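You operate a simulated robot arm through the tools that you are given. There is no shell and no other tool. Be economical: measure what you need, move in short steps, check, and stop when the job is done.

Carry out the task below with a simulated robot arm. There is one attempt and no reset: what you move stays moved.

JOB
Move the vase to the cabinet end by the open shelves, push the speaker into its place, light the cabinet.
Fine: light on, dimmer halfway.

Only the result counts: the job must be done as asked and must still hold three seconds after the hand-in. Knocking over, shifting, dropping, spilling or breaking anything else fails it.

ROBOT AND FRAMES
A 7-joint arm with a two-finger parallel gripper, fixed in place. Base frame: the origin is at the foot of the arm, x ahead of it, y to its left, z up. Lengths are in m, angles in degrees, forces in N, time in s.
With the tool pointing down near the work surface it reaches from about 0.28 to 0.68 m from the base axis. Its first joint turns from -66.0 to 66.0 degrees. Payload 1.57 kg.
The tool frame sits at the grasp point between the pads (the TCP): z along the fingers, y along the line on which they close. The tips reach 0.03 m beyond it. Largest opening 0.11 m; finger width 0.024, thickness 0.012; the body of the gripper, 0.048 by 0.112 m, starts 0.078 m behind the TCP.
Orientation is told as [roll, pitch, yaw] about the base's x, y, z axes, in that order, counted from this pose: with the fingers straight down and closing along the base's y, the tool's x points along the base's -x, its y along +y and its z along -z.

CONTROLS
- The arm moves only by the tool move_arm. Its argument "steps" is a list of rows, each a list of 3 entries, a list of its own where there are three numbers: the turn, a rotation vector about the tool's x, y, z in units of 5 degrees (1.0 is 5 degrees), then the shift along the tool's x, y, z in units of 25 mm (1.0 is 25 mm), then the finger opening in m, from 0 to 0.11. In form: [[[wx, wy, wz], [dx, dy, dz], claw], ...]. A call has 1 to 10 rows; each row shifts and turns the commanded pose from where the row before left it, along the tool's axes as they then stand. A call with a number of a shift or a turn outside -1 to 1 is refused whole. Each row takes 0.2 s and may step no farther than 0.05 m and 8.6 degrees from the row before; otherwise, or with a gripper value out of range, the whole call is refused. Where a pose cannot be reached the arm comes as near as it can. A force on the tool above 90 N (or 10 N above the force at the start of the call, whichever is more), or a blocked arm, ends the call early, and 0.2 s more pass. Each finger travels about 0.108 m/s and halts on what it meets, pressing with about 43 N; the grip force reading is that of the motor and also rises with nothing between the fingers. The clock runs only during rows and for 0.2 s after the last one: add rows that do not move to give the fingers time. The reply holds the time, the measured pose of the TCP, the force on the tool along the base axes, the opening and the grip force, in the units named above and with some noise, and new pictures: "views" is both (left out), scene, wrist or none.
- Cameras (640 x 400 px; columns grow to the right, rows downward): "scene" is fixed at [0.1612, -0.3908, 1.4009]; the picture's right is [0.80, -0.60, 0.00], its down [-0.36, -0.48, -0.80] and it looks along [0.48, 0.64, -0.60] (base axes); focal length 335 px, centre (320, 200). "wrist" rides on the gripper at [0.07, 0.016, -0.141] in the tool frame; the picture's right is [-0.23, 0.97, 0.00], its down [-0.85, -0.20, -0.48] and it looks along [-0.47, -0.11, 0.88] (tool axes); focal length 222 px, centre (320, 200). There is no depth. A picture from a camera that has moved, and an enlarged one, comes with that camera's place and axes in the base frame and with its lens.
- inspect(camera, box): a new picture of the part [left, top, right, bottom] of that camera's present view, enlarged. The clock stands still meanwhile.
- job_done(): hands the job in; it is judged then, once.

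Work in short steps. Places have to be worked out from the pictures, the camera data and where the tool is seen: move nearer, look again, correct. Check each grasp and each placing, and mend what went wrong. You have 120 turns and 170 pictures in all, those below and enlarged ones among them. Open the gripper and draw the arm clear of the work before you hand the job in, unless the task says otherwise; then end with one line.

The tools are called as a command line: name --argument value ..., lists and objects as JSON in quotes. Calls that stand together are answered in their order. move_arm: Moves the arm, as the interface text tells. Its arguments: {"type":"object","properties":{"steps":{"type":"array","items":{"type":"array"}},"views":{"type":"string","enum":["both","scene","wrist","none"]}},"required":["steps"]} The other tools are called the same way: inspect (camera, box) takes an enlarged picture of a part of a camera's view; job_done () hands the job in.

At the start:

```text
time: 0.0
ee_pos: [0.3778, 0.0442, 1.0672]
tcp_rot: [0.1, 0.0, 0.1]
ft_force: [0.1, 0.1, -0.9]
width: 0.1098
grasp_force: 0.1
```

scene: 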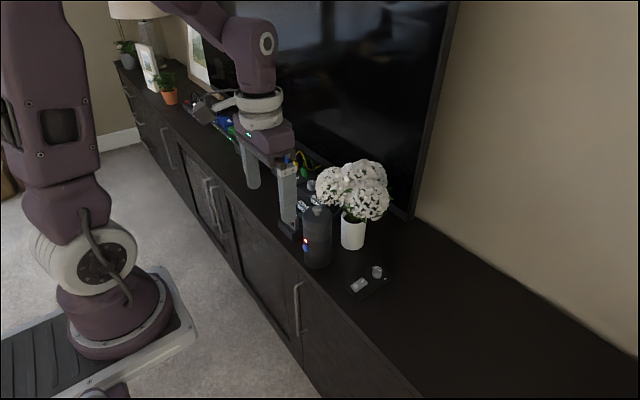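
wrist: 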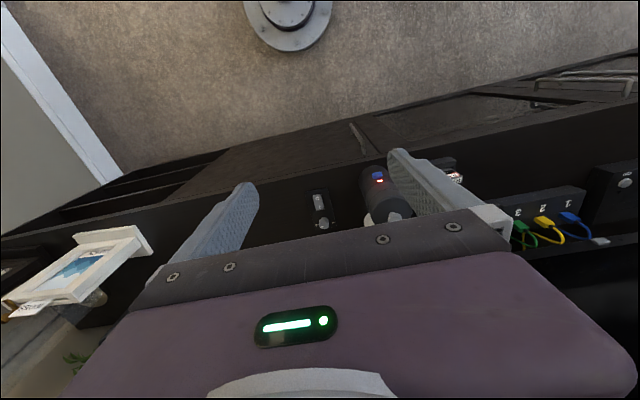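

I'll look closer at the devices and at both cabinet ends before moving.

inspect --camera "scene" --box '[240, 140, 420, 310]'

inspect --camera "wrist" --box '[0, 130, 320, 330]'

inspect --camera "wrist" --box '[290, 130, 640, 280]'

inspect --camera "scene" --box '[100, 0, 280, 170]'

```text
2.35 times, centred on (330, 225) of scene
camera zoom: at [0.1612, -0.3908, 1.4009], right [0.8, -0.6, 0.0], down [-0.36, -0.48, -0.8], along [0.48, 0.64, -0.6], focal length 789 px, centre (296, 141)
```

zoom: 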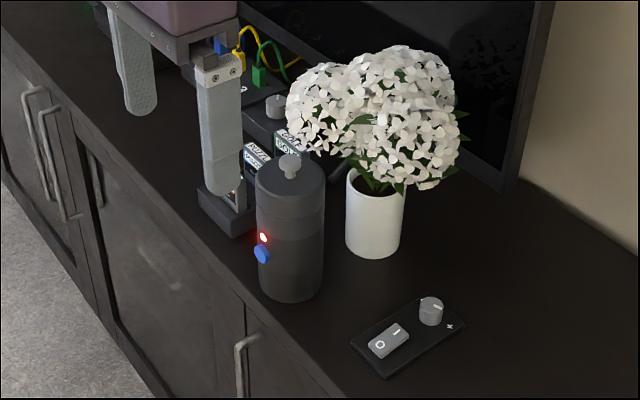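

```text
2.00 times, centred on (160, 230) of wrist
camera zoom: at [0.3066, 0.0617, 1.2077], right [0.23, 0.97, 0.0], down [0.85, -0.2, 0.48], along [0.47, -0.11, -0.88], focal length 444 px, centre (640, 140)
```

zoom: 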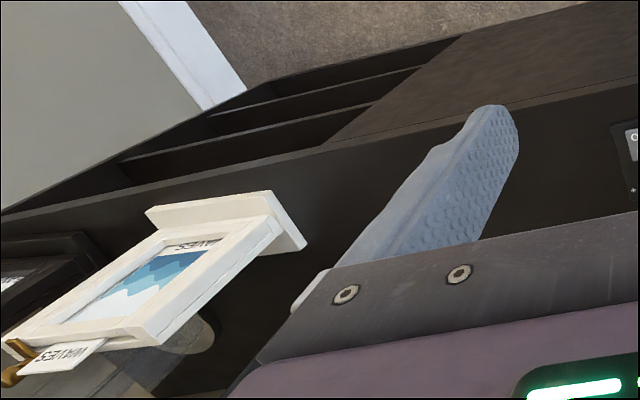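

```text
1.83 times, centred on (465, 205) of wrist
camera zoom: at [0.3066, 0.0617, 1.2077], right [0.23, 0.97, 0.0], down [0.85, -0.2, 0.48], along [0.47, -0.11, -0.88], focal length 406 px, centre (55, 191)
```

zoom: 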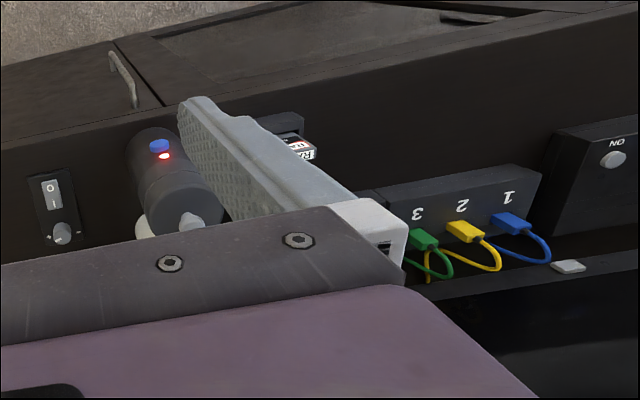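

```text
2.35 times, centred on (190, 85) of scene
camera zoom: at [0.1612, -0.3908, 1.4009], right [0.8, -0.6, 0.0], down [-0.36, -0.48, -0.8], along [0.48, 0.64, -0.6], focal length 789 px, centre (626, 471)
```

zoom: 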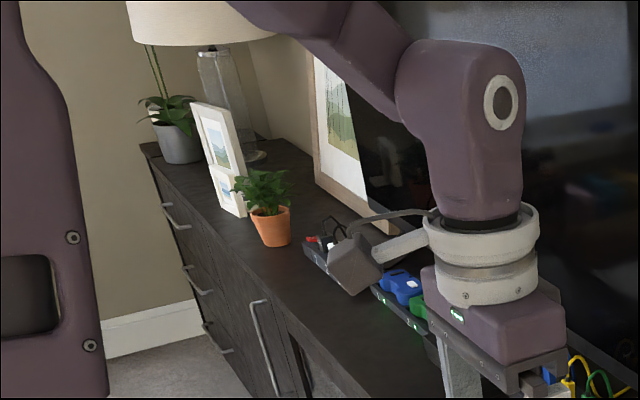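

The vase is near (0.66, 0.12), the switch panel near (0.60, -0.01), and the open shelves are at the -y end. I'll move the arm toward -y, staying high, to see that end.

move_arm --steps '[[[0, 0, 0], [0.5, -1, 0], 0.11], [[0, 0, 0], [0.5, -1, 0], 0.11], [[0, 0, 0], [0.5, -1, 0], 0.11], [[0, 0, 0], [0.5, -1, 0], 0.11], [[0, 0, 0], [0, -1, 0], 0.11], [[0, 0, 0], [0, -1, 0], 0.11], [[0, 0, 0], [0, -1, 0], 0.11], [[0, 0, 0], [0, -1, 0], 0.11], [[0, 0, 0], [0, -1, 0], 0.11], [[0, 0, 0], [0, -1, 0], 0.11]]'

```text
time: 2.2
ee_pos: [0.3285, -0.2054, 1.0664]
tcp_rot: [0.0, -0.1, 0.0]
ft_force: [-0.5, -0.3, 0.3]
width: 0.1101
grasp_force: 0.1
camera wrist: at [0.2567, -0.1889, 1.2076], right [0.23, 0.97, 0.0], down [0.86, -0.2, 0.48], along [0.47, -0.11, -0.88], focal length 222 px, centre (320, 200)
```

scene: 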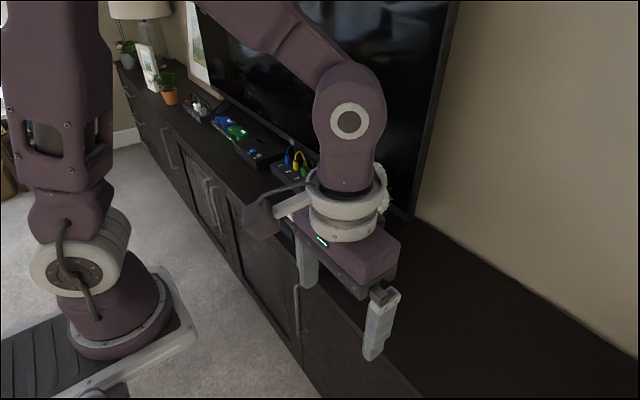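
wrist: 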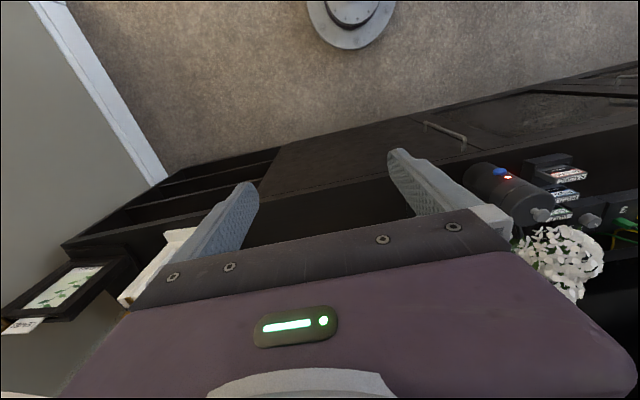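

The arm now leaves the left part of the scene visible, so I'll inspect that to find the speaker and its place.

inspect --camera "scene" --box '[170, 70, 340, 210]'

inspect --camera "wrist" --box '[460, 130, 640, 310]'

inspect --camera "wrist" --box '[0, 150, 270, 350]'

```text
2.86 times, centred on (255, 140) of scene
camera zoom: at [0.1612, -0.3908, 1.4009], right [0.8, -0.6, 0.0], down [-0.36, -0.48, -0.8], along [0.48, 0.64, -0.6], focal length 958 px, centre (506, 371)
```

zoom: 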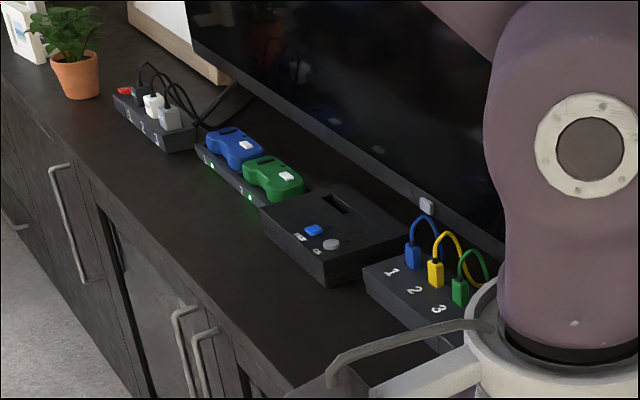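

```text
2.22 times, centred on (550, 220) of wrist
camera zoom: at [0.2567, -0.1889, 1.2076], right [0.23, 0.97, 0.0], down [0.86, -0.2, 0.48], along [0.47, -0.11, -0.88], focal length 494 px, centre (-191, 156)
```

zoom: 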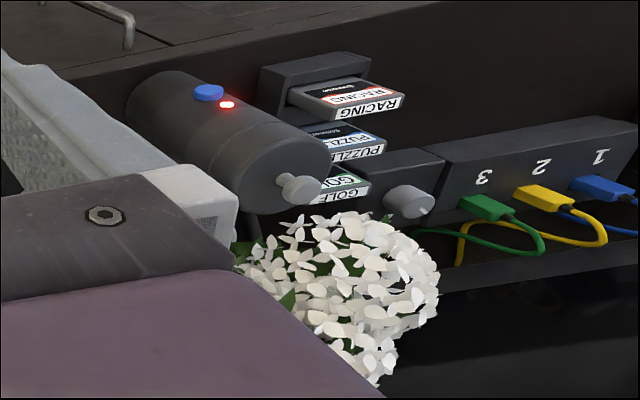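

```text
2.00 times, centred on (135, 250) of wrist
camera zoom: at [0.2567, -0.1889, 1.2076], right [0.23, 0.97, 0.0], down [0.86, -0.2, 0.48], along [0.47, -0.11, -0.88], focal length 444 px, centre (690, 100)
```

zoom: 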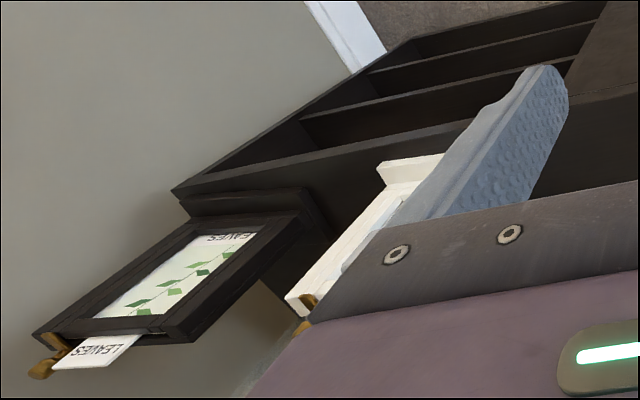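

The dark cylinder with the red LED looks like the speaker, but I can't see its place yet. I'll yaw the tool so the wrist camera looks along the cabinet toward the shelves end, moving forward as I do.

move_arm --steps '[[[0, 0, 1], [0, 0, -1], 0.11], [[0, 0, 1], [0, 0, -1], 0.11], [[0, 0, 1], [0, 0, -1], 0.11], [[0, 0, 1], [0, 0, 0], 0.11], [[0, 0, 1], [0, 0, 0], 0.11], [[0, 0, 1], [0, 0, 0], 0.11], [[0, 0, 1], [0, 0, 0], 0.11], [[0, 0, 1], [0, 0, 0], 0.11], [[0, 0, 1], [0, 0, 0], 0.11], [[0, 0, 1], [0, 0, 0], 0.11]]' --views "wrist"

```text
time: 4.4
ee_pos: [0.3267, -0.2058, 1.1431]
tcp_rot: [0.0, -0.1, -50.0]
ft_force: [-0.4, 0.7, -0.1]
width: 0.1099
grasp_force: 0.2
camera wrist: at [0.2939, -0.1406, 1.2828], right [0.89, 0.45, 0.0], down [0.39, -0.78, 0.48], along [0.22, -0.43, -0.88], focal length 222 px, centre (320, 200)
```

wrist: 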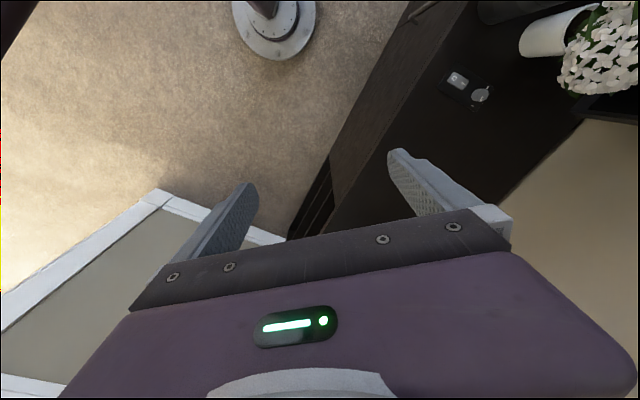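

Useful angle. I'll shift toward +x to see more of the top at the shelf end.

move_arm --steps '[[[0, 0, 0], [-0.65, 0.77, 0], 0.11], [[0, 0, 0], [-0.65, 0.77, 0], 0.11], [[0, 0, 0], [-0.65, 0.77, 0], 0.11], [[0, 0, 0], [-0.65, 0.77, 0], 0.11], [[0, 0, 0], [-0.65, 0.77, 0], 0.11], [[0, 0, 0], [-0.65, 0.77, 0], 0.05], [[0, 0, 0], [-0.65, 0.77, 0], 0.0], [[0, 0, 0], [0, 0, 0], 0.0], [[0, 0, 0], [0, 0, 0], 0.0]]'

```text
time: 6.4
ee_pos: [0.502, -0.2051, 1.1433]
tcp_rot: [-0.1, 0.1, -50.0]
ft_force: [-0.9, -0.3, 0.6]
width: 0.0
grasp_force: 20.8
camera wrist: at [0.4697, -0.1413, 1.2833], right [0.89, 0.45, 0.0], down [0.4, -0.78, 0.48], along [0.22, -0.43, -0.88], focal length 222 px, centre (320, 200)
```

scene: 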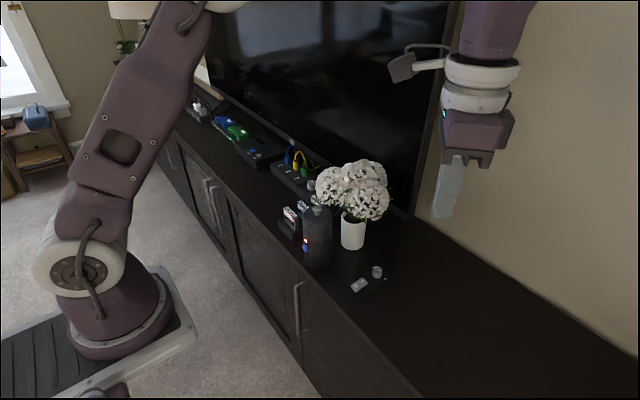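
wrist: 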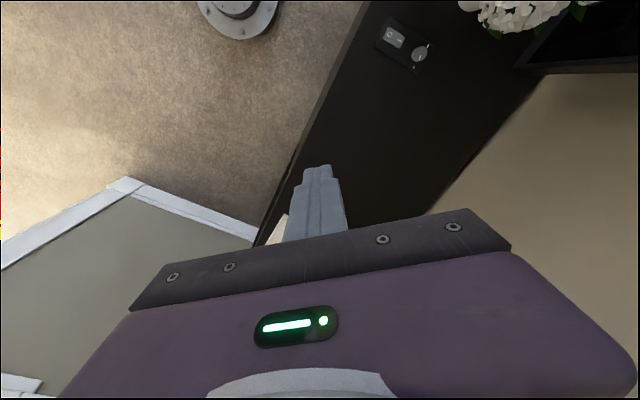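

The scene view is now clear of the arm, so I'll inspect around the speaker and the whole device row.

inspect --camera "scene" --box '[265, 150, 405, 300]'

inspect --camera "scene" --box '[180, 80, 330, 200]'

inspect --camera "scene" --box '[340, 230, 640, 400]'

inspect --camera "wrist" --box '[230, 0, 560, 260]'

```text
2.67 times, centred on (335, 225) of scene
camera zoom: at [0.1612, -0.3908, 1.4009], right [0.8, -0.6, 0.0], down [-0.36, -0.48, -0.8], along [0.48, 0.64, -0.6], focal length 894 px, centre (280, 133)
```

zoom: 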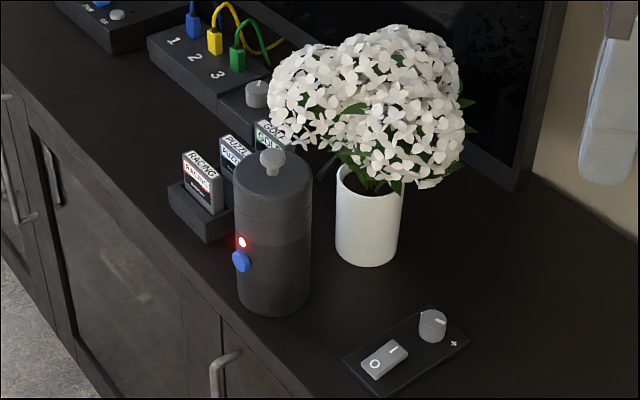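

```text
3.33 times, centred on (255, 140) of scene
camera zoom: at [0.1612, -0.3908, 1.4009], right [0.8, -0.6, 0.0], down [-0.36, -0.48, -0.8], along [0.48, 0.64, -0.6], focal length 1118 px, centre (537, 400)
```

zoom: 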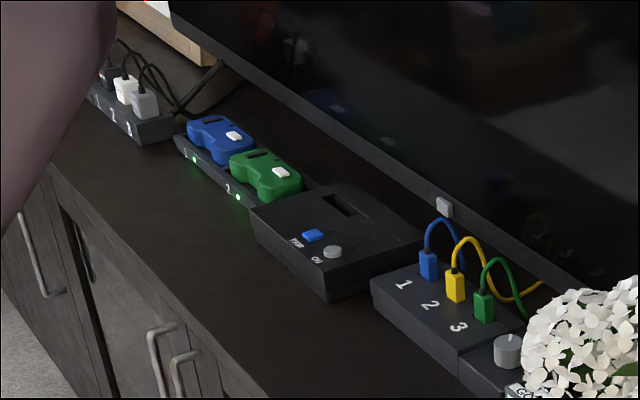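

```text
2.13 times, centred on (490, 315) of scene
camera zoom: at [0.1612, -0.3908, 1.4009], right [0.8, -0.6, 0.0], down [-0.36, -0.48, -0.8], along [0.48, 0.64, -0.6], focal length 716 px, centre (-43, -45)
```

zoom: 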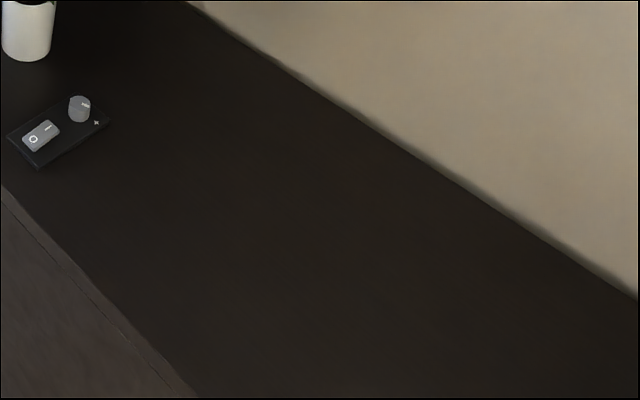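

```text
1.54 times, centred on (395, 130) of wrist
camera zoom: at [0.4697, -0.1413, 1.2833], right [0.89, 0.45, 0.0], down [0.4, -0.78, 0.48], along [0.22, -0.43, -0.88], focal length 342 px, centre (205, 308)
```

zoom: 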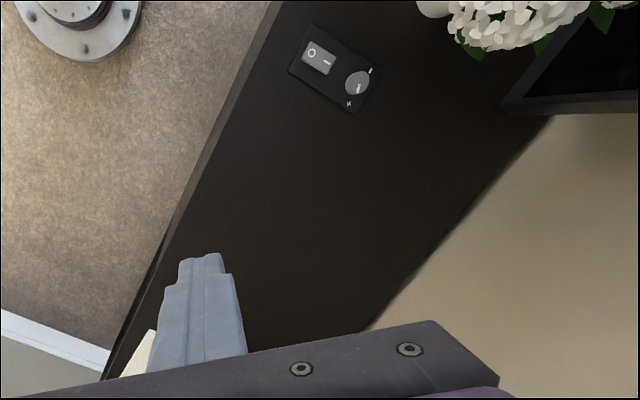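

"Its place" most likely means the spot the vase leaves, so the speaker goes from about (0.54, 0.12) to about (0.67, 0.12). I plan to grip the vase body, below the flowers, with a near-horizontal tool from the -y side and the camera on top. First I'll yaw further.

move_arm --steps '[[[0, 0, 1], [0, 0, 0], 0.0], [[0, 0, 1], [0, 0, 0], 0.0], [[0, 0, 1], [0, 0, 0], 0.0], [[0, 0, 1], [0, 0, 0], 0.0], [[0, 0, 1], [0, 0, 0], 0.0], [[0, 0, 1], [0, 0, 0], 0.0], [[0, 0, 1], [0, 0, 0], 0.0], [[0, 0, 1], [0, 0, 0], 0.0], [[0, 0, 1], [0, 0, 0], 0.0], [[0, 0, 1], [0, 0, 0], 0.0]]' --views "wrist"

```text
time: 8.6
ee_pos: [0.5028, -0.2049, 1.142]
tcp_rot: [0.0, 0.0, -100.1]
ft_force: [-0.2, 0.1, -0.4]
width: 0.0
grasp_force: 21.5
camera wrist: at [0.5305, -0.1388, 1.2824], right [0.92, -0.39, 0.0], down [-0.35, -0.81, 0.48], along [-0.19, -0.44, -0.88], focal length 222 px, centre (320, 200)
```

wrist: 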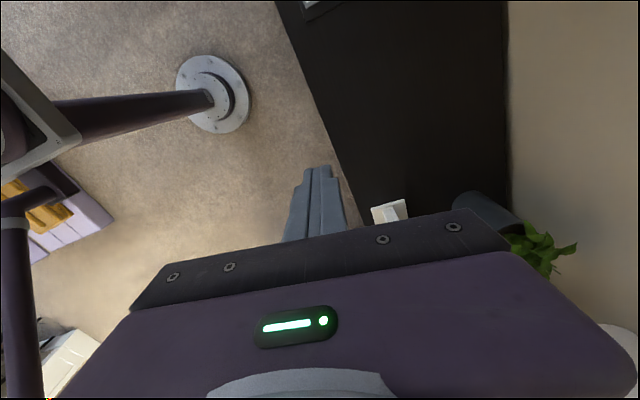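

The view shows the shelf end is free from the panel to the white frame's foot at about y = -0.52. I'll finish the yaw and start tilting the fingers to horizontal, backing toward the base so nothing comes near.

move_arm --steps '[[[0, 0, 1], [0, 0, 0], 0.0], [[0, 0, 1], [0, 0, 0], 0.0], [[0, 0, 1], [0, 0, 0], 0.0], [[0, 0, 1], [0, 0, 0], 0.0], [[0, 1, 0], [0, 0, 0], 0.0], [[0, 1, 0], [0, 0, 0], 0.0], [[0, 1, 0], [0, 0, 0], 0.0], [[0, 1, 0], [0, 0, 0], 0.0], [[0, 1, 0], [0, 0, 0], 0.0], [[0, 1, 0], [0, 0, 0], 0.0]]'

```text
time: 10.8
ee_pos: [0.5028, -0.2049, 1.1421]
tcp_rot: [-0.1, 30.1, -120.0]
ft_force: [-0.3, 0.2, 0.2]
width: 0.0003
grasp_force: 21.0
camera wrist: at [0.5107, -0.2222, 1.2989], right [0.75, -0.66, -0.11], down [-0.66, -0.75, -0.01], along [-0.08, 0.09, -0.99], focal length 222 px, centre (320, 200)
```

scene: 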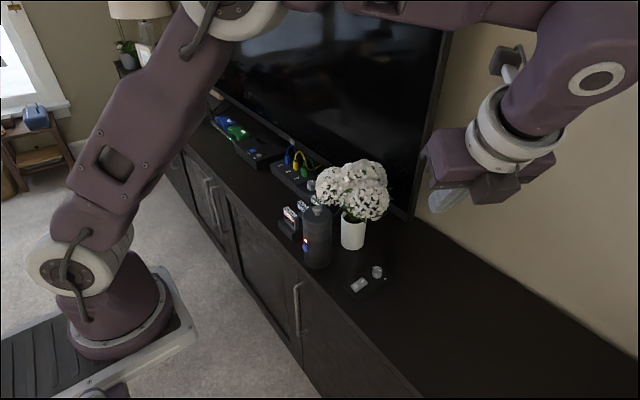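
wrist: 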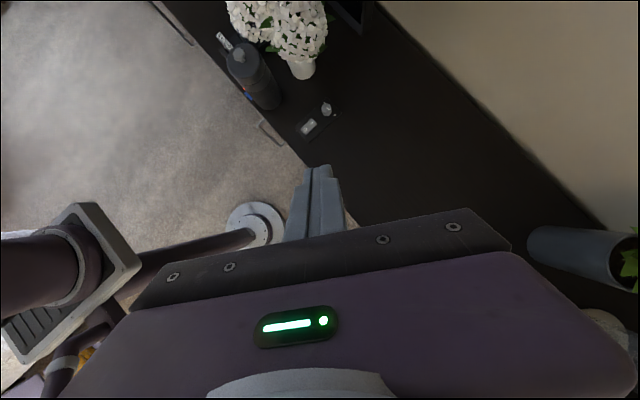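

The tilt is working. I'll continue tilting to about 80° while staying high.

move_arm --steps '[[[0, 1, 0], [0, 0, 0], 0.0], [[0, 1, 0], [0, 0, 0], 0.0], [[0, 1, 0], [0, 0, 0], 0.0], [[0, 1, 0], [0, 0, 0], 0.0], [[0, 1, 0], [0, 0, 0], 0.0], [[0, 1, 0], [0, 0, 0], 0.05], [[0, 1, 0], [0, 0, 0], 0.11], [[0, 1, 0], [0, 0, 0], 0.11], [[0, 1, 0], [0, 0, 0], 0.11], [[0, 1, 0], [0, 0, 0], 0.11]]'

```text
time: 13.0
ee_pos: [0.5041, -0.2054, 1.1422]
tcp_rot: [0.2, 80.1, -119.9]
ft_force: [-0.8, 0.0, -0.2]
width: 0.1099
grasp_force: 0.2
camera wrist: at [0.4523, -0.3232, 1.2346], right [0.82, -0.52, -0.22], down [-0.48, -0.44, -0.76], along [0.3, 0.73, -0.61], focal length 222 px, centre (320, 200)
```

scene: 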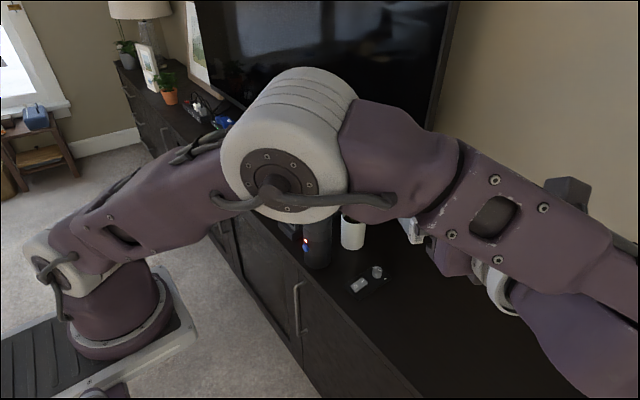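
wrist: 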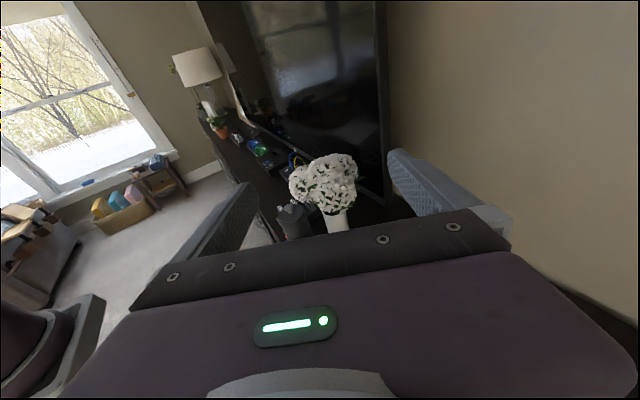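

The vase shows between the fingers in the wrist view and triangulates to about (0.67, 0.122), matching the scene estimate. I'll descend at this xy, which is clear of everything.

move_arm --steps '[[[0, 0, 0], [-0.985, 0, 0.174], 0.11], [[0, 0, 0], [-0.985, 0, 0.174], 0.11], [[0, 0, 0], [-0.985, 0, 0.174], 0.11], [[0, 0, 0], [-0.985, 0, 0.174], 0.11], [[0, 0, 0], [-0.985, 0, 0.174], 0.11], [[0, 0, 0], [-0.985, 0, 0.174], 0.11], [[0, 0, 0], [-0.985, 0, 0.174], 0.11], [[0, 0, 0], [-0.985, 0, 0.174], 0.11], [[0, 0, 0], [-0.985, 0, 0.174], 0.11], [[0, 0, 0], [-0.985, 0, 0.174], 0.11]]'

```text
time: 15.2
ee_pos: [0.5041, -0.2062, 0.8917]
tcp_rot: [0.2, 80.0, -119.8]
ft_force: [0.4, -0.9, 0.1]
width: 0.11
grasp_force: 0.0
camera wrist: at [0.4532, -0.3242, 0.9847], right [0.82, -0.52, -0.22], down [-0.48, -0.44, -0.76], along [0.3, 0.73, -0.61], focal length 222 px, centre (320, 200)
```

scene: 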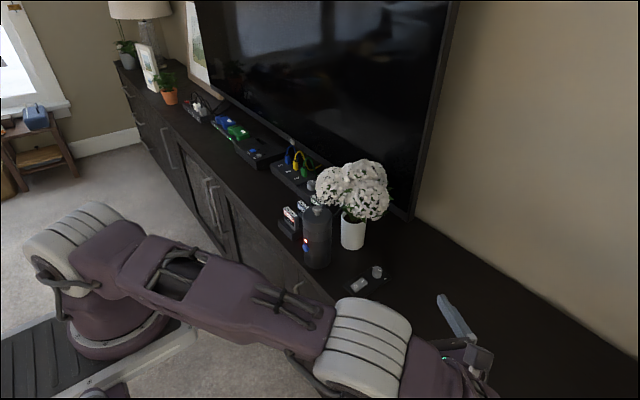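
wrist: 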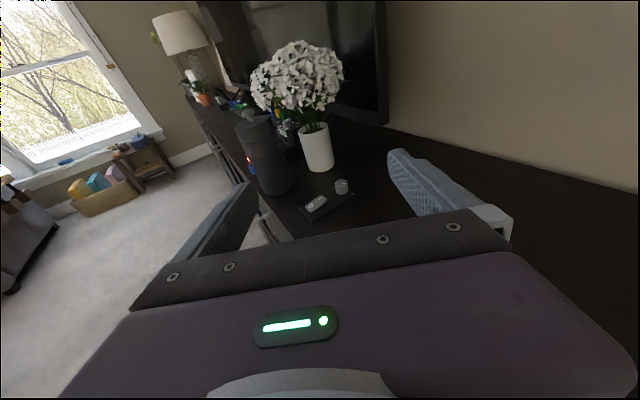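

I'm clear so far. I'll advance horizontally about 0.12 m along the finger direction at this height, then descend.

move_arm --steps '[[[0, 0, 0], [0.174, -0.1, 0.98], 0.11], [[0, 0, 0], [0.174, -0.1, 0.98], 0.11], [[0, 0, 0], [0.174, -0.1, 0.98], 0.11], [[0, 0, 0], [0.174, -0.1, 0.98], 0.11], [[0, 0, 0], [0.174, -0.1, 0.98], 0.11]]'

```text
time: 16.4
ee_pos: [0.5546, -0.0921, 0.8917]
tcp_rot: [0.0, 80.0, -120.0]
ft_force: [0.0, -0.5, 0.4]
width: 0.11
grasp_force: 0.1
camera wrist: at [0.5037, -0.2093, 0.9845], right [0.82, -0.52, -0.22], down [-0.48, -0.44, -0.76], along [0.3, 0.73, -0.61], focal length 222 px, centre (320, 200)
```

scene: 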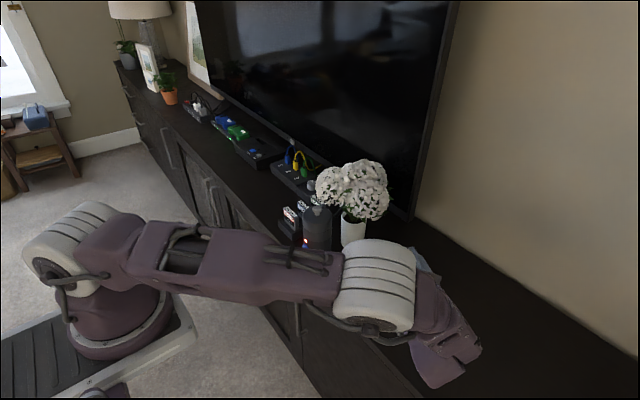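
wrist: 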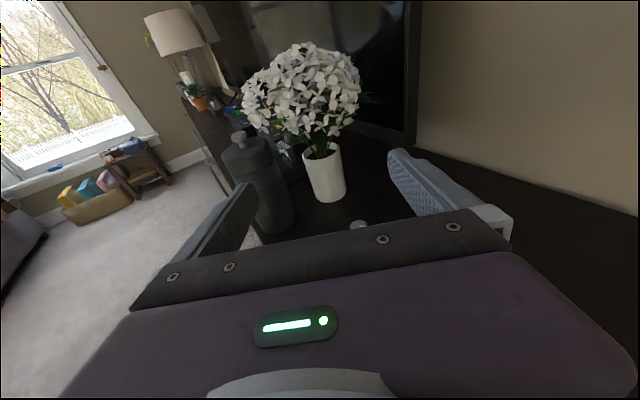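

The elbow stays well above the cabinet (about z 1.03). I'll lower about 0.115 m to z ≈ 0.777 and correct about 7 mm sideways.

move_arm --steps '[[[0, 0, 0], [-0.985, -0.1, 0.174], 0.11], [[0, 0, 0], [-0.985, -0.1, 0.174], 0.11], [[0, 0, 0], [-0.985, -0.1, 0.174], 0.11], [[0, 0, 0], [-0.985, 0, 0.174], 0.11], [[0, 0, 0], [-0.6, 0, 0.1], 0.11]]'

```text
time: 17.6
ee_pos: [0.5471, -0.0897, 0.7774]
tcp_rot: [-0.2, 80.0, -120.2]
ft_force: [-0.5, -0.2, 0.8]
width: 0.1099
grasp_force: 0.1
camera wrist: at [0.4972, -0.2063, 0.8699], right [0.82, -0.52, -0.22], down [-0.48, -0.44, -0.76], along [0.3, 0.73, -0.61], focal length 222 px, centre (320, 200)
```

scene: 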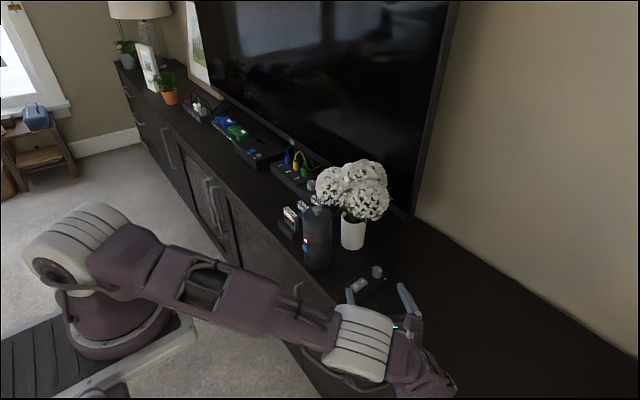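
wrist: 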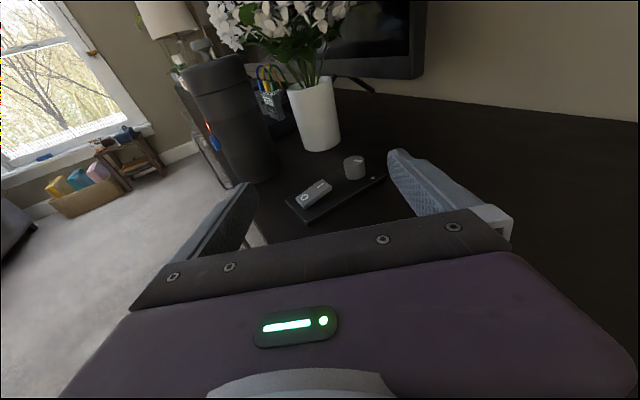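

The knob top is at about z 0.735 and the speaker's edge is close to the left finger's path. I'll rotate the approach 5° more toward +y, re-centre, narrow to 0.10 m and advance partway.

move_arm --steps '[[[1, 0, 0], [0, 0.42, 0], 0.1], [[0, 0, 0], [0, 0.42, 0], 0.1], [[0, 0, 0], [0.174, 0, 0.985], 0.1], [[0, 0, 0], [0.174, 0, 0.985], 0.1], [[0, 0, 0], [0.1, 0, 0.985], 0.1], [[0, 0, 0], [0.1, 0, 0.985], 0.1]]'

```text
time: 19.0
ee_pos: [0.608, -0.0072, 0.7732]
tcp_rot: [-5.1, 80.0, -120.2]
ft_force: [1.1, -0.1, 0.3]
width: 0.1001
grasp_force: 0.0
camera wrist: at [0.5693, -0.1299, 0.8651], right [0.86, -0.45, -0.24], down [-0.45, -0.47, -0.76], along [0.23, 0.76, -0.61], focal length 222 px, centre (320, 200)
```

scene: 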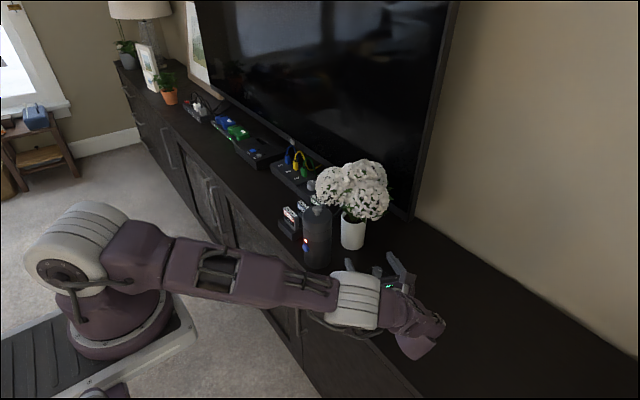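
wrist: 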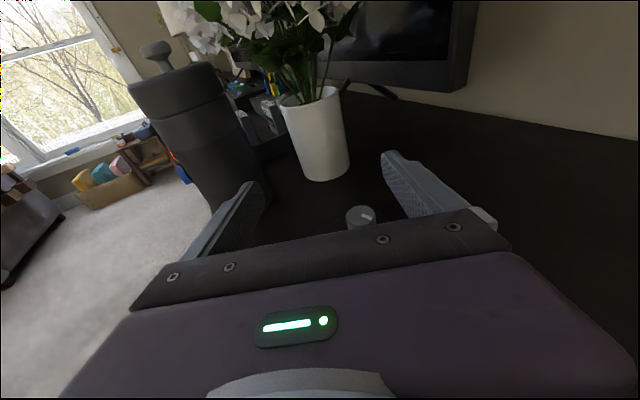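

The vase is centred laterally between the fingers to within about 1 mm, and the speaker clears the left finger. I'll advance 0.075 m and recheck.

move_arm --steps '[[[0, 0, 0], [0.15, 0, 0.985], 0.1], [[0, 0, 0], [0.15, 0, 0.985], 0.1], [[0, 0, 0], [0.15, 0, 0.985], 0.1]]'

inspect --camera "scene" --box '[290, 150, 450, 310]'

```text
time: 19.8
ee_pos: [0.6374, 0.0593, 0.771]
tcp_rot: [-5.0, 80.0, -119.9]
ft_force: [0.2, 0.4, 0.7]
width: 0.1
grasp_force: 0.1
camera wrist: at [0.6004, -0.0625, 0.8634], right [0.86, -0.45, -0.24], down [-0.45, -0.47, -0.76], along [0.23, 0.76, -0.61], focal length 222 px, centre (320, 200)
```

scene: 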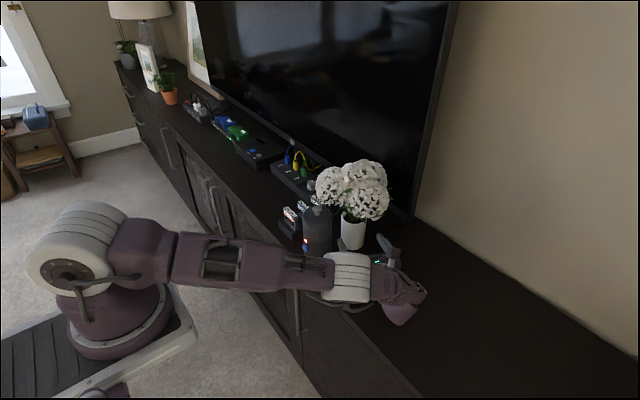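
wrist: 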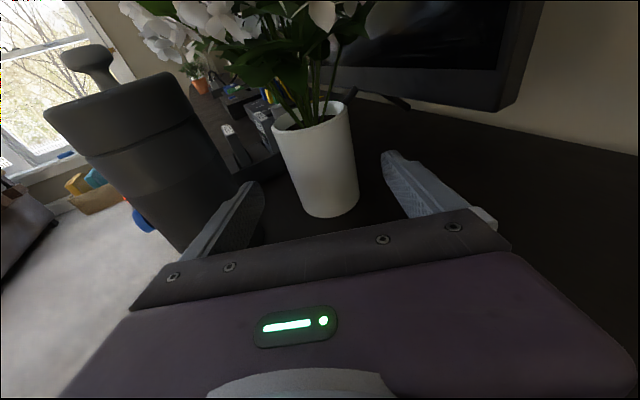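

```text
2.50 times, centred on (370, 230) of scene
camera zoom: at [0.1612, -0.3908, 1.4009], right [0.8, -0.6, 0.0], down [-0.36, -0.48, -0.8], along [0.48, 0.64, -0.6], focal length 838 px, centre (195, 125)
```

zoom: 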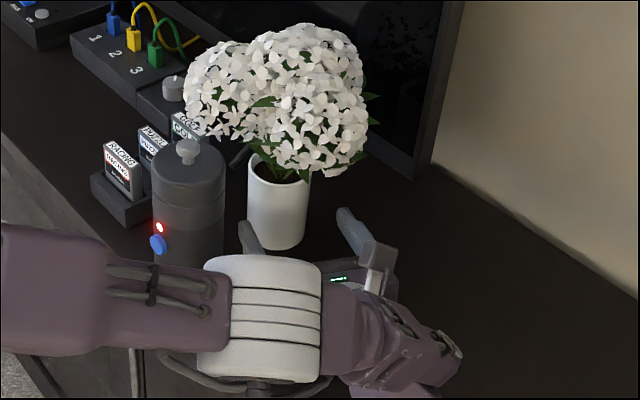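

The fingers are straddling correctly. I'll advance the last 0.055 m and close on the vase.

move_arm --steps '[[[0, 0, 0], [0.15, -0.04, 0.985], 0.1], [[0, 0, 0], [0.15, -0.04, 0.985], 0.1], [[0, 0, 0], [0.03, 0, 0.2], 0.1]]'

```text
time: 20.6
ee_pos: [0.6604, 0.1109, 0.771]
tcp_rot: [-4.9, 80.0, -119.9]
ft_force: [0.9, -0.3, 0.2]
width: 0.1001
grasp_force: 0.0
camera wrist: at [0.6221, -0.0122, 0.8625], right [0.86, -0.45, -0.24], down [-0.45, -0.47, -0.76], along [0.23, 0.76, -0.61], focal length 222 px, centre (320, 200)
```

scene: 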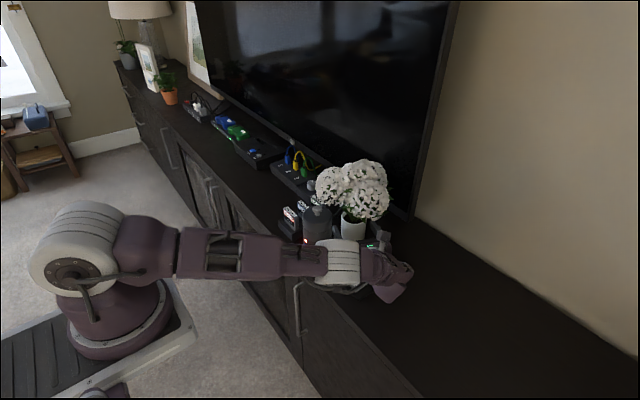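
wrist: 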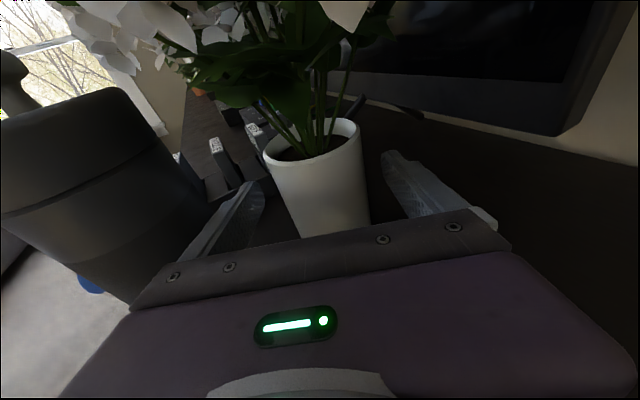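

The vase is between the pads with no contact force. Closing now.

move_arm --steps '[[[0, 0, 0], [0, 0, 0], 0.085], [[0, 0, 0], [0, 0, 0], 0.07], [[0, 0, 0], [0, 0, 0], 0.06], [[0, 0, 0], [0, 0, 0], 0.06]]' --views "wrist"

```text
time: 21.6
ee_pos: [0.6606, 0.1098, 0.77]
tcp_rot: [-5.0, 80.0, -119.9]
ft_force: [2.6, -0.8, 0.4]
width: 0.0691
grasp_force: 42.7
camera wrist: at [0.6221, -0.0124, 0.8626], right [0.86, -0.45, -0.24], down [-0.45, -0.47, -0.76], along [0.23, 0.76, -0.61], focal length 222 px, centre (320, 200)
```

wrist: 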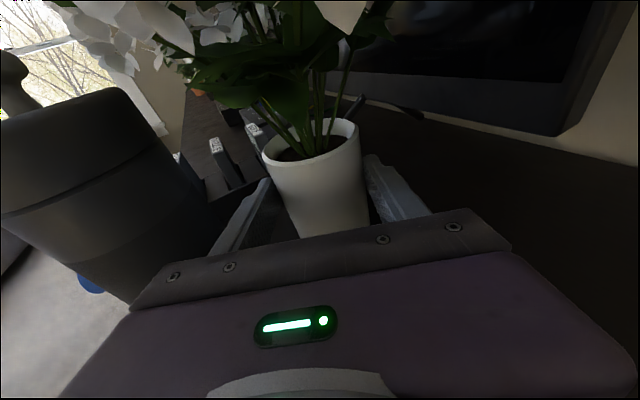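

The grip is solid (0.069 m, 43 N). I'll lift a little and check.

move_arm --steps '[[[0, 0, 0], [0.6, 0, -0.1], 0.06], [[0, 0, 0], [0.985, 0, -0.174], 0.06], [[0, 0, 0], [0.985, 0, -0.174], 0.06]]'

```text
time: 22.4
ee_pos: [0.662, 0.1102, 0.8353]
tcp_rot: [-5.0, 80.0, -120.0]
ft_force: [1.2, 0.6, -4.9]
width: 0.069
grasp_force: 42.5
camera wrist: at [0.623, -0.0114, 0.9276], right [0.86, -0.45, -0.24], down [-0.45, -0.47, -0.76], along [0.23, 0.76, -0.61], focal length 222 px, centre (320, 200)
```

scene: 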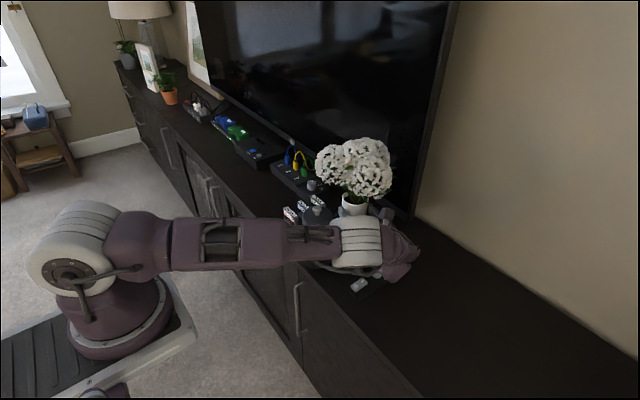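
wrist: 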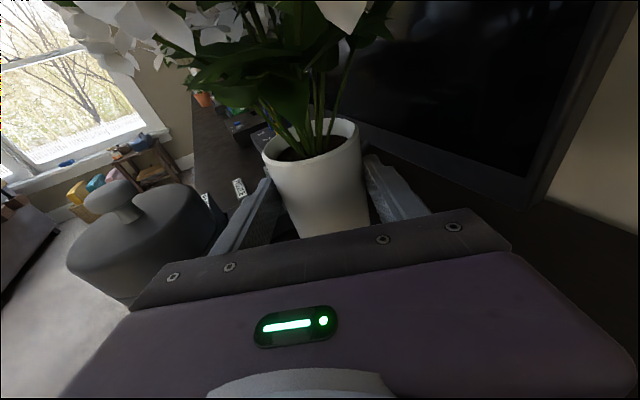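

The vase is lifted cleanly. I'll raise a bit more and back out along the approach direction.

move_arm --steps '[[[0, 0, 0], [0.985, 0, -0.174], 0.06], [[0, 0, 0], [0.985, 0, -0.174], 0.06], [[0, 0, 0], [-0.174, 0, -0.985], 0.06], [[0, 0, 0], [-0.174, 0, -0.985], 0.06], [[0, 0, 0], [-0.174, 0, -0.985], 0.06], [[0, 0, 0], [-0.174, 0, -0.985], 0.06], [[0, 0, 0], [-0.174, 0, -0.985], 0.06], [[0, 0, 0], [-0.174, 0, -0.985], 0.06], [[0, 0, 0], [-0.174, 0, -0.985], 0.06], [[0, 0, 0], [-0.174, 0, -0.985], 0.06]]'

```text
time: 24.6
ee_pos: [0.5784, -0.0717, 0.8858]
tcp_rot: [-5.0, 80.0, -120.0]
ft_force: [0.2, 1.4, -4.5]
width: 0.069
grasp_force: 42.5
camera wrist: at [0.5392, -0.1936, 0.9779], right [0.86, -0.45, -0.24], down [-0.45, -0.47, -0.76], along [0.23, 0.76, -0.61], focal length 222 px, centre (320, 200)
```

scene: 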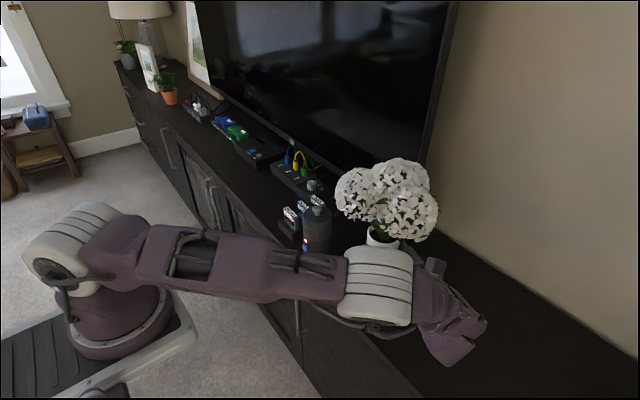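
wrist: 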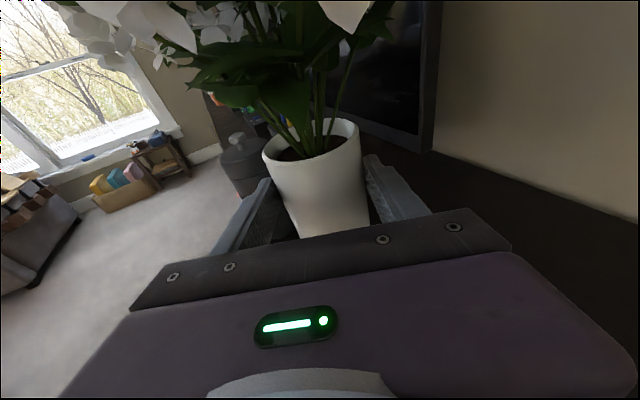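

Next I'll swing the hand around the vertical axis toward the shelf end while drawing back, keeping the vase upright.

move_arm --steps '[[[-0.985, 0, 0.174], [-0.14, 0, -0.8], 0.06], [[-0.985, 0, 0.174], [-0.14, 0, -0.8], 0.06], [[-0.985, 0, 0.174], [-0.14, 0, -0.8], 0.06], [[-0.985, 0, 0.174], [-0.14, 0, -0.8], 0.06], [[-0.985, 0, 0.174], [0, 0, 0], 0.06], [[-0.985, 0, 0.174], [0, 0, 0], 0.06], [[-0.985, 0, 0.174], [0, 0, 0], 0.06], [[-0.985, 0, 0.174], [0, 0, 0], 0.06]]'

```text
time: 26.4
ee_pos: [0.5333, -0.1394, 0.8854]
tcp_rot: [-3.8, 79.4, -158.9]
ft_force: [0.2, -1.1, -4.3]
width: 0.0688
grasp_force: 42.7
camera wrist: at [0.4265, -0.2081, 0.9798], right [0.37, -0.9, -0.24], down [-0.66, -0.07, -0.75], along [0.66, 0.43, -0.62], focal length 222 px, centre (320, 200)
```

scene: 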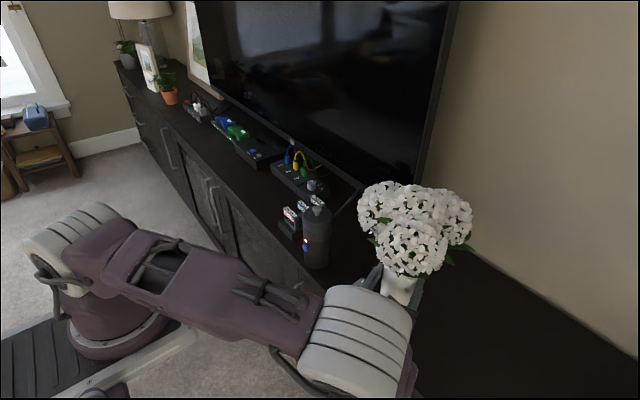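
wrist: 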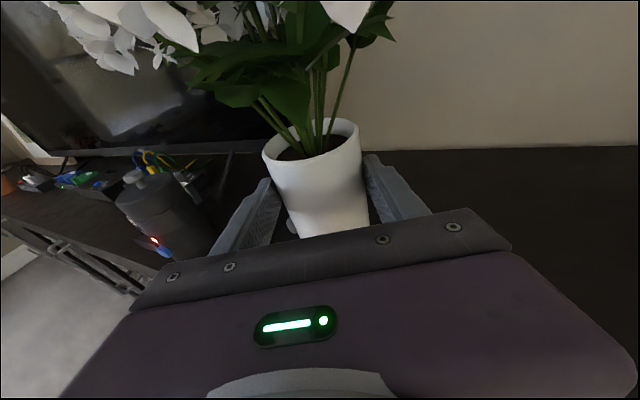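

Good, the vase is steady. I'll continue rotating and move toward -y.

move_arm --steps '[[[-0.985, 0, 0.174], [0, 0.8, 0], 0.06], [[-0.985, 0, 0.174], [0, 0.8, 0], 0.06], [[-0.985, 0, 0.174], [0, 0.8, 0], 0.06], [[-0.985, 0, 0.174], [0, 0.8, 0], 0.06], [[-0.985, 0, 0.174], [0, 0.8, 0], 0.06], [[-0.985, 0, 0.174], [0, 0.8, 0], 0.06], [[-0.985, 0, 0.174], [0, 0.8, 0], 0.06], [[-0.985, 0, 0.174], [0, 0.8, 0], 0.06]]'

```text
time: 28.2
ee_pos: [0.5564, -0.2958, 0.8838]
tcp_rot: [-1.2, 79.1, 163.7]
ft_force: [0.3, 0.3, -4.2]
width: 0.0689
grasp_force: 42.9
camera wrist: at [0.4291, -0.2784, 0.9791], right [-0.3, -0.93, -0.23], down [-0.56, 0.36, -0.75], along [0.78, -0.09, -0.62], focal length 222 px, centre (320, 200)
```

scene: 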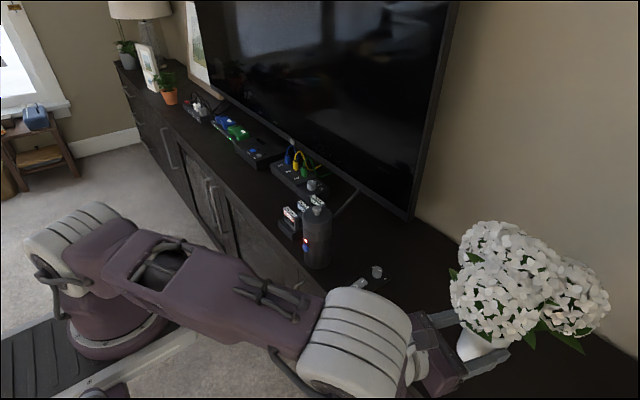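
wrist: 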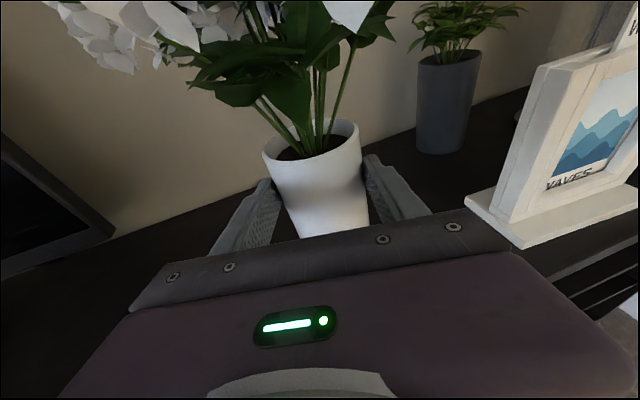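

The frame's foot has its near side at y ≈ -0.52 (x 0.53–0.64) and the pot is at about (0.79, -0.60). The flowers reach about 0.11 m from the vase axis, so I aim for about (0.56, -0.42). I'll turn the bouquet bulk away from the frame and move over.

move_arm --steps '[[[0.985, 0, -0.174], [0, 0.8, 0], 0.06], [[0.985, 0, -0.174], [0, 0.8, 0], 0.06], [[0.985, 0, -0.174], [0, 0.8, 0], 0.06], [[0, 0, 0], [0, 0.8, 0], 0.06], [[0, 0, 0], [0, 0.8, 0], 0.06]]'

```text
time: 29.4
ee_pos: [0.544, -0.3952, 0.8824]
tcp_rot: [-2.4, 79.1, 177.5]
ft_force: [0.0, 0.0, -4.0]
width: 0.069
grasp_force: 42.8
camera wrist: at [0.4177, -0.4111, 0.9778], right [-0.04, -0.97, -0.23], down [-0.63, 0.21, -0.75], along [0.77, 0.11, -0.62], focal length 222 px, centre (320, 200)
```

scene: 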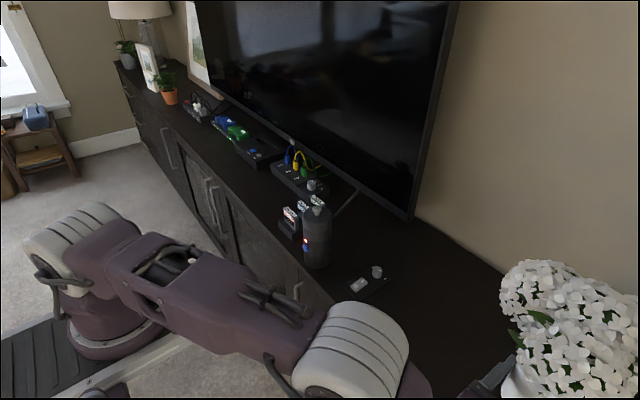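
wrist: 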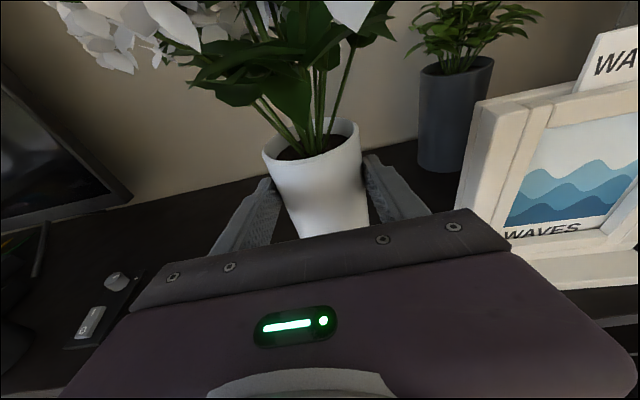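

With the bulk turned toward +y, flowers reach only about 0.07 m toward the frame. I'll move 25 mm more to -y, then descend most of the way.

move_arm --steps '[[[0, 0, 0], [0, 0.5, 0], 0.06], [[0, 0, 0], [0, 0.5, 0.3], 0.06], [[0, 0, 0], [-0.985, 0, 0.185], 0.06], [[0, 0, 0], [-0.985, 0, 0.185], 0.06], [[0, 0, 0], [-0.985, 0, 0.185], 0.06], [[0, 0, 0], [-0.7, 0, 0.13], 0.06]]'

```text
time: 30.8
ee_pos: [0.5513, -0.4187, 0.789]
tcp_rot: [-2.4, 79.3, 177.6]
ft_force: [0.0, 0.4, -3.5]
width: 0.0688
grasp_force: 43.0
camera wrist: at [0.4243, -0.4357, 0.8833], right [-0.04, -0.97, -0.23], down [-0.63, 0.21, -0.75], along [0.78, 0.11, -0.62], focal length 222 px, centre (320, 200)
```

scene: 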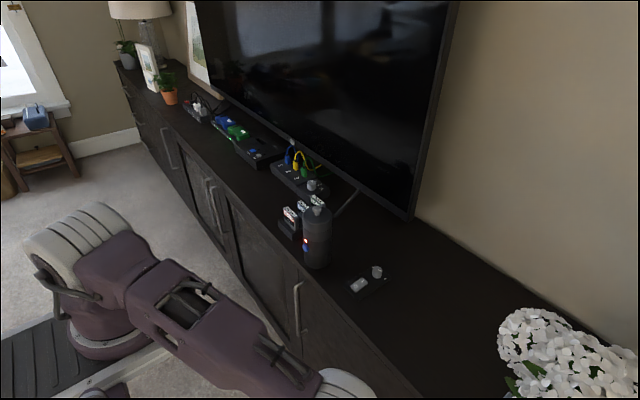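
wrist: 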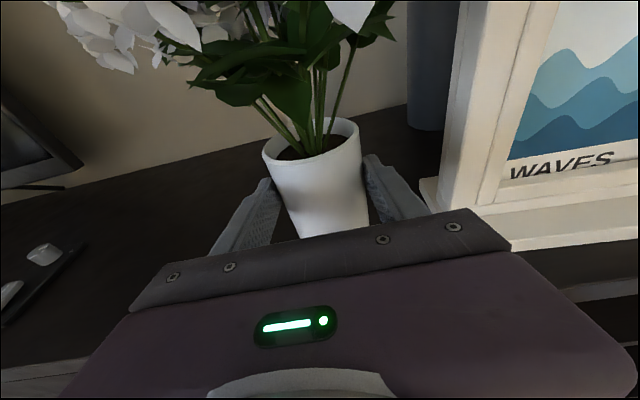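

Clearance to the frame's foot (y ≈ -0.53) is good. I'll lower the last 19 mm gently.

move_arm --steps '[[[0, 0, 0], [-0.3, 0, 0.055], 0.06], [[0, 0, 0], [-0.25, 0, 0.045], 0.06], [[0, 0, 0], [-0.15, 0, 0.03], 0.06], [[0, 0, 0], [0, 0, 0], 0.06]]' --views "wrist"

```text
time: 31.8
ee_pos: [0.5515, -0.4192, 0.7702]
tcp_rot: [-2.3, 79.1, 177.6]
ft_force: [-0.6, 0.7, -4.3]
width: 0.0688
grasp_force: 43.0
camera wrist: at [0.4244, -0.4349, 0.8656], right [-0.04, -0.97, -0.23], down [-0.63, 0.21, -0.75], along [0.78, 0.11, -0.62], focal length 222 px, centre (320, 200)
```

wrist: 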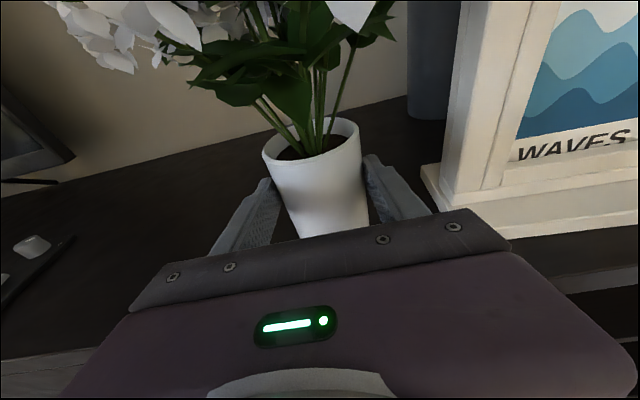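

Still carrying the weight, so I'll go down in 1.5 mm steps until contact shows.

move_arm --steps '[[[0, 0, 0], [-0.06, 0, 0.01], 0.06], [[0, 0, 0], [-0.06, 0, 0.01], 0.06]]' --views "none"

```text
time: 32.4
ee_pos: [0.5519, -0.4184, 0.7705]
tcp_rot: [-2.0, 79.4, 178.1]
ft_force: [-3.0, 0.8, 6.6]
width: 0.069
grasp_force: 42.8
```

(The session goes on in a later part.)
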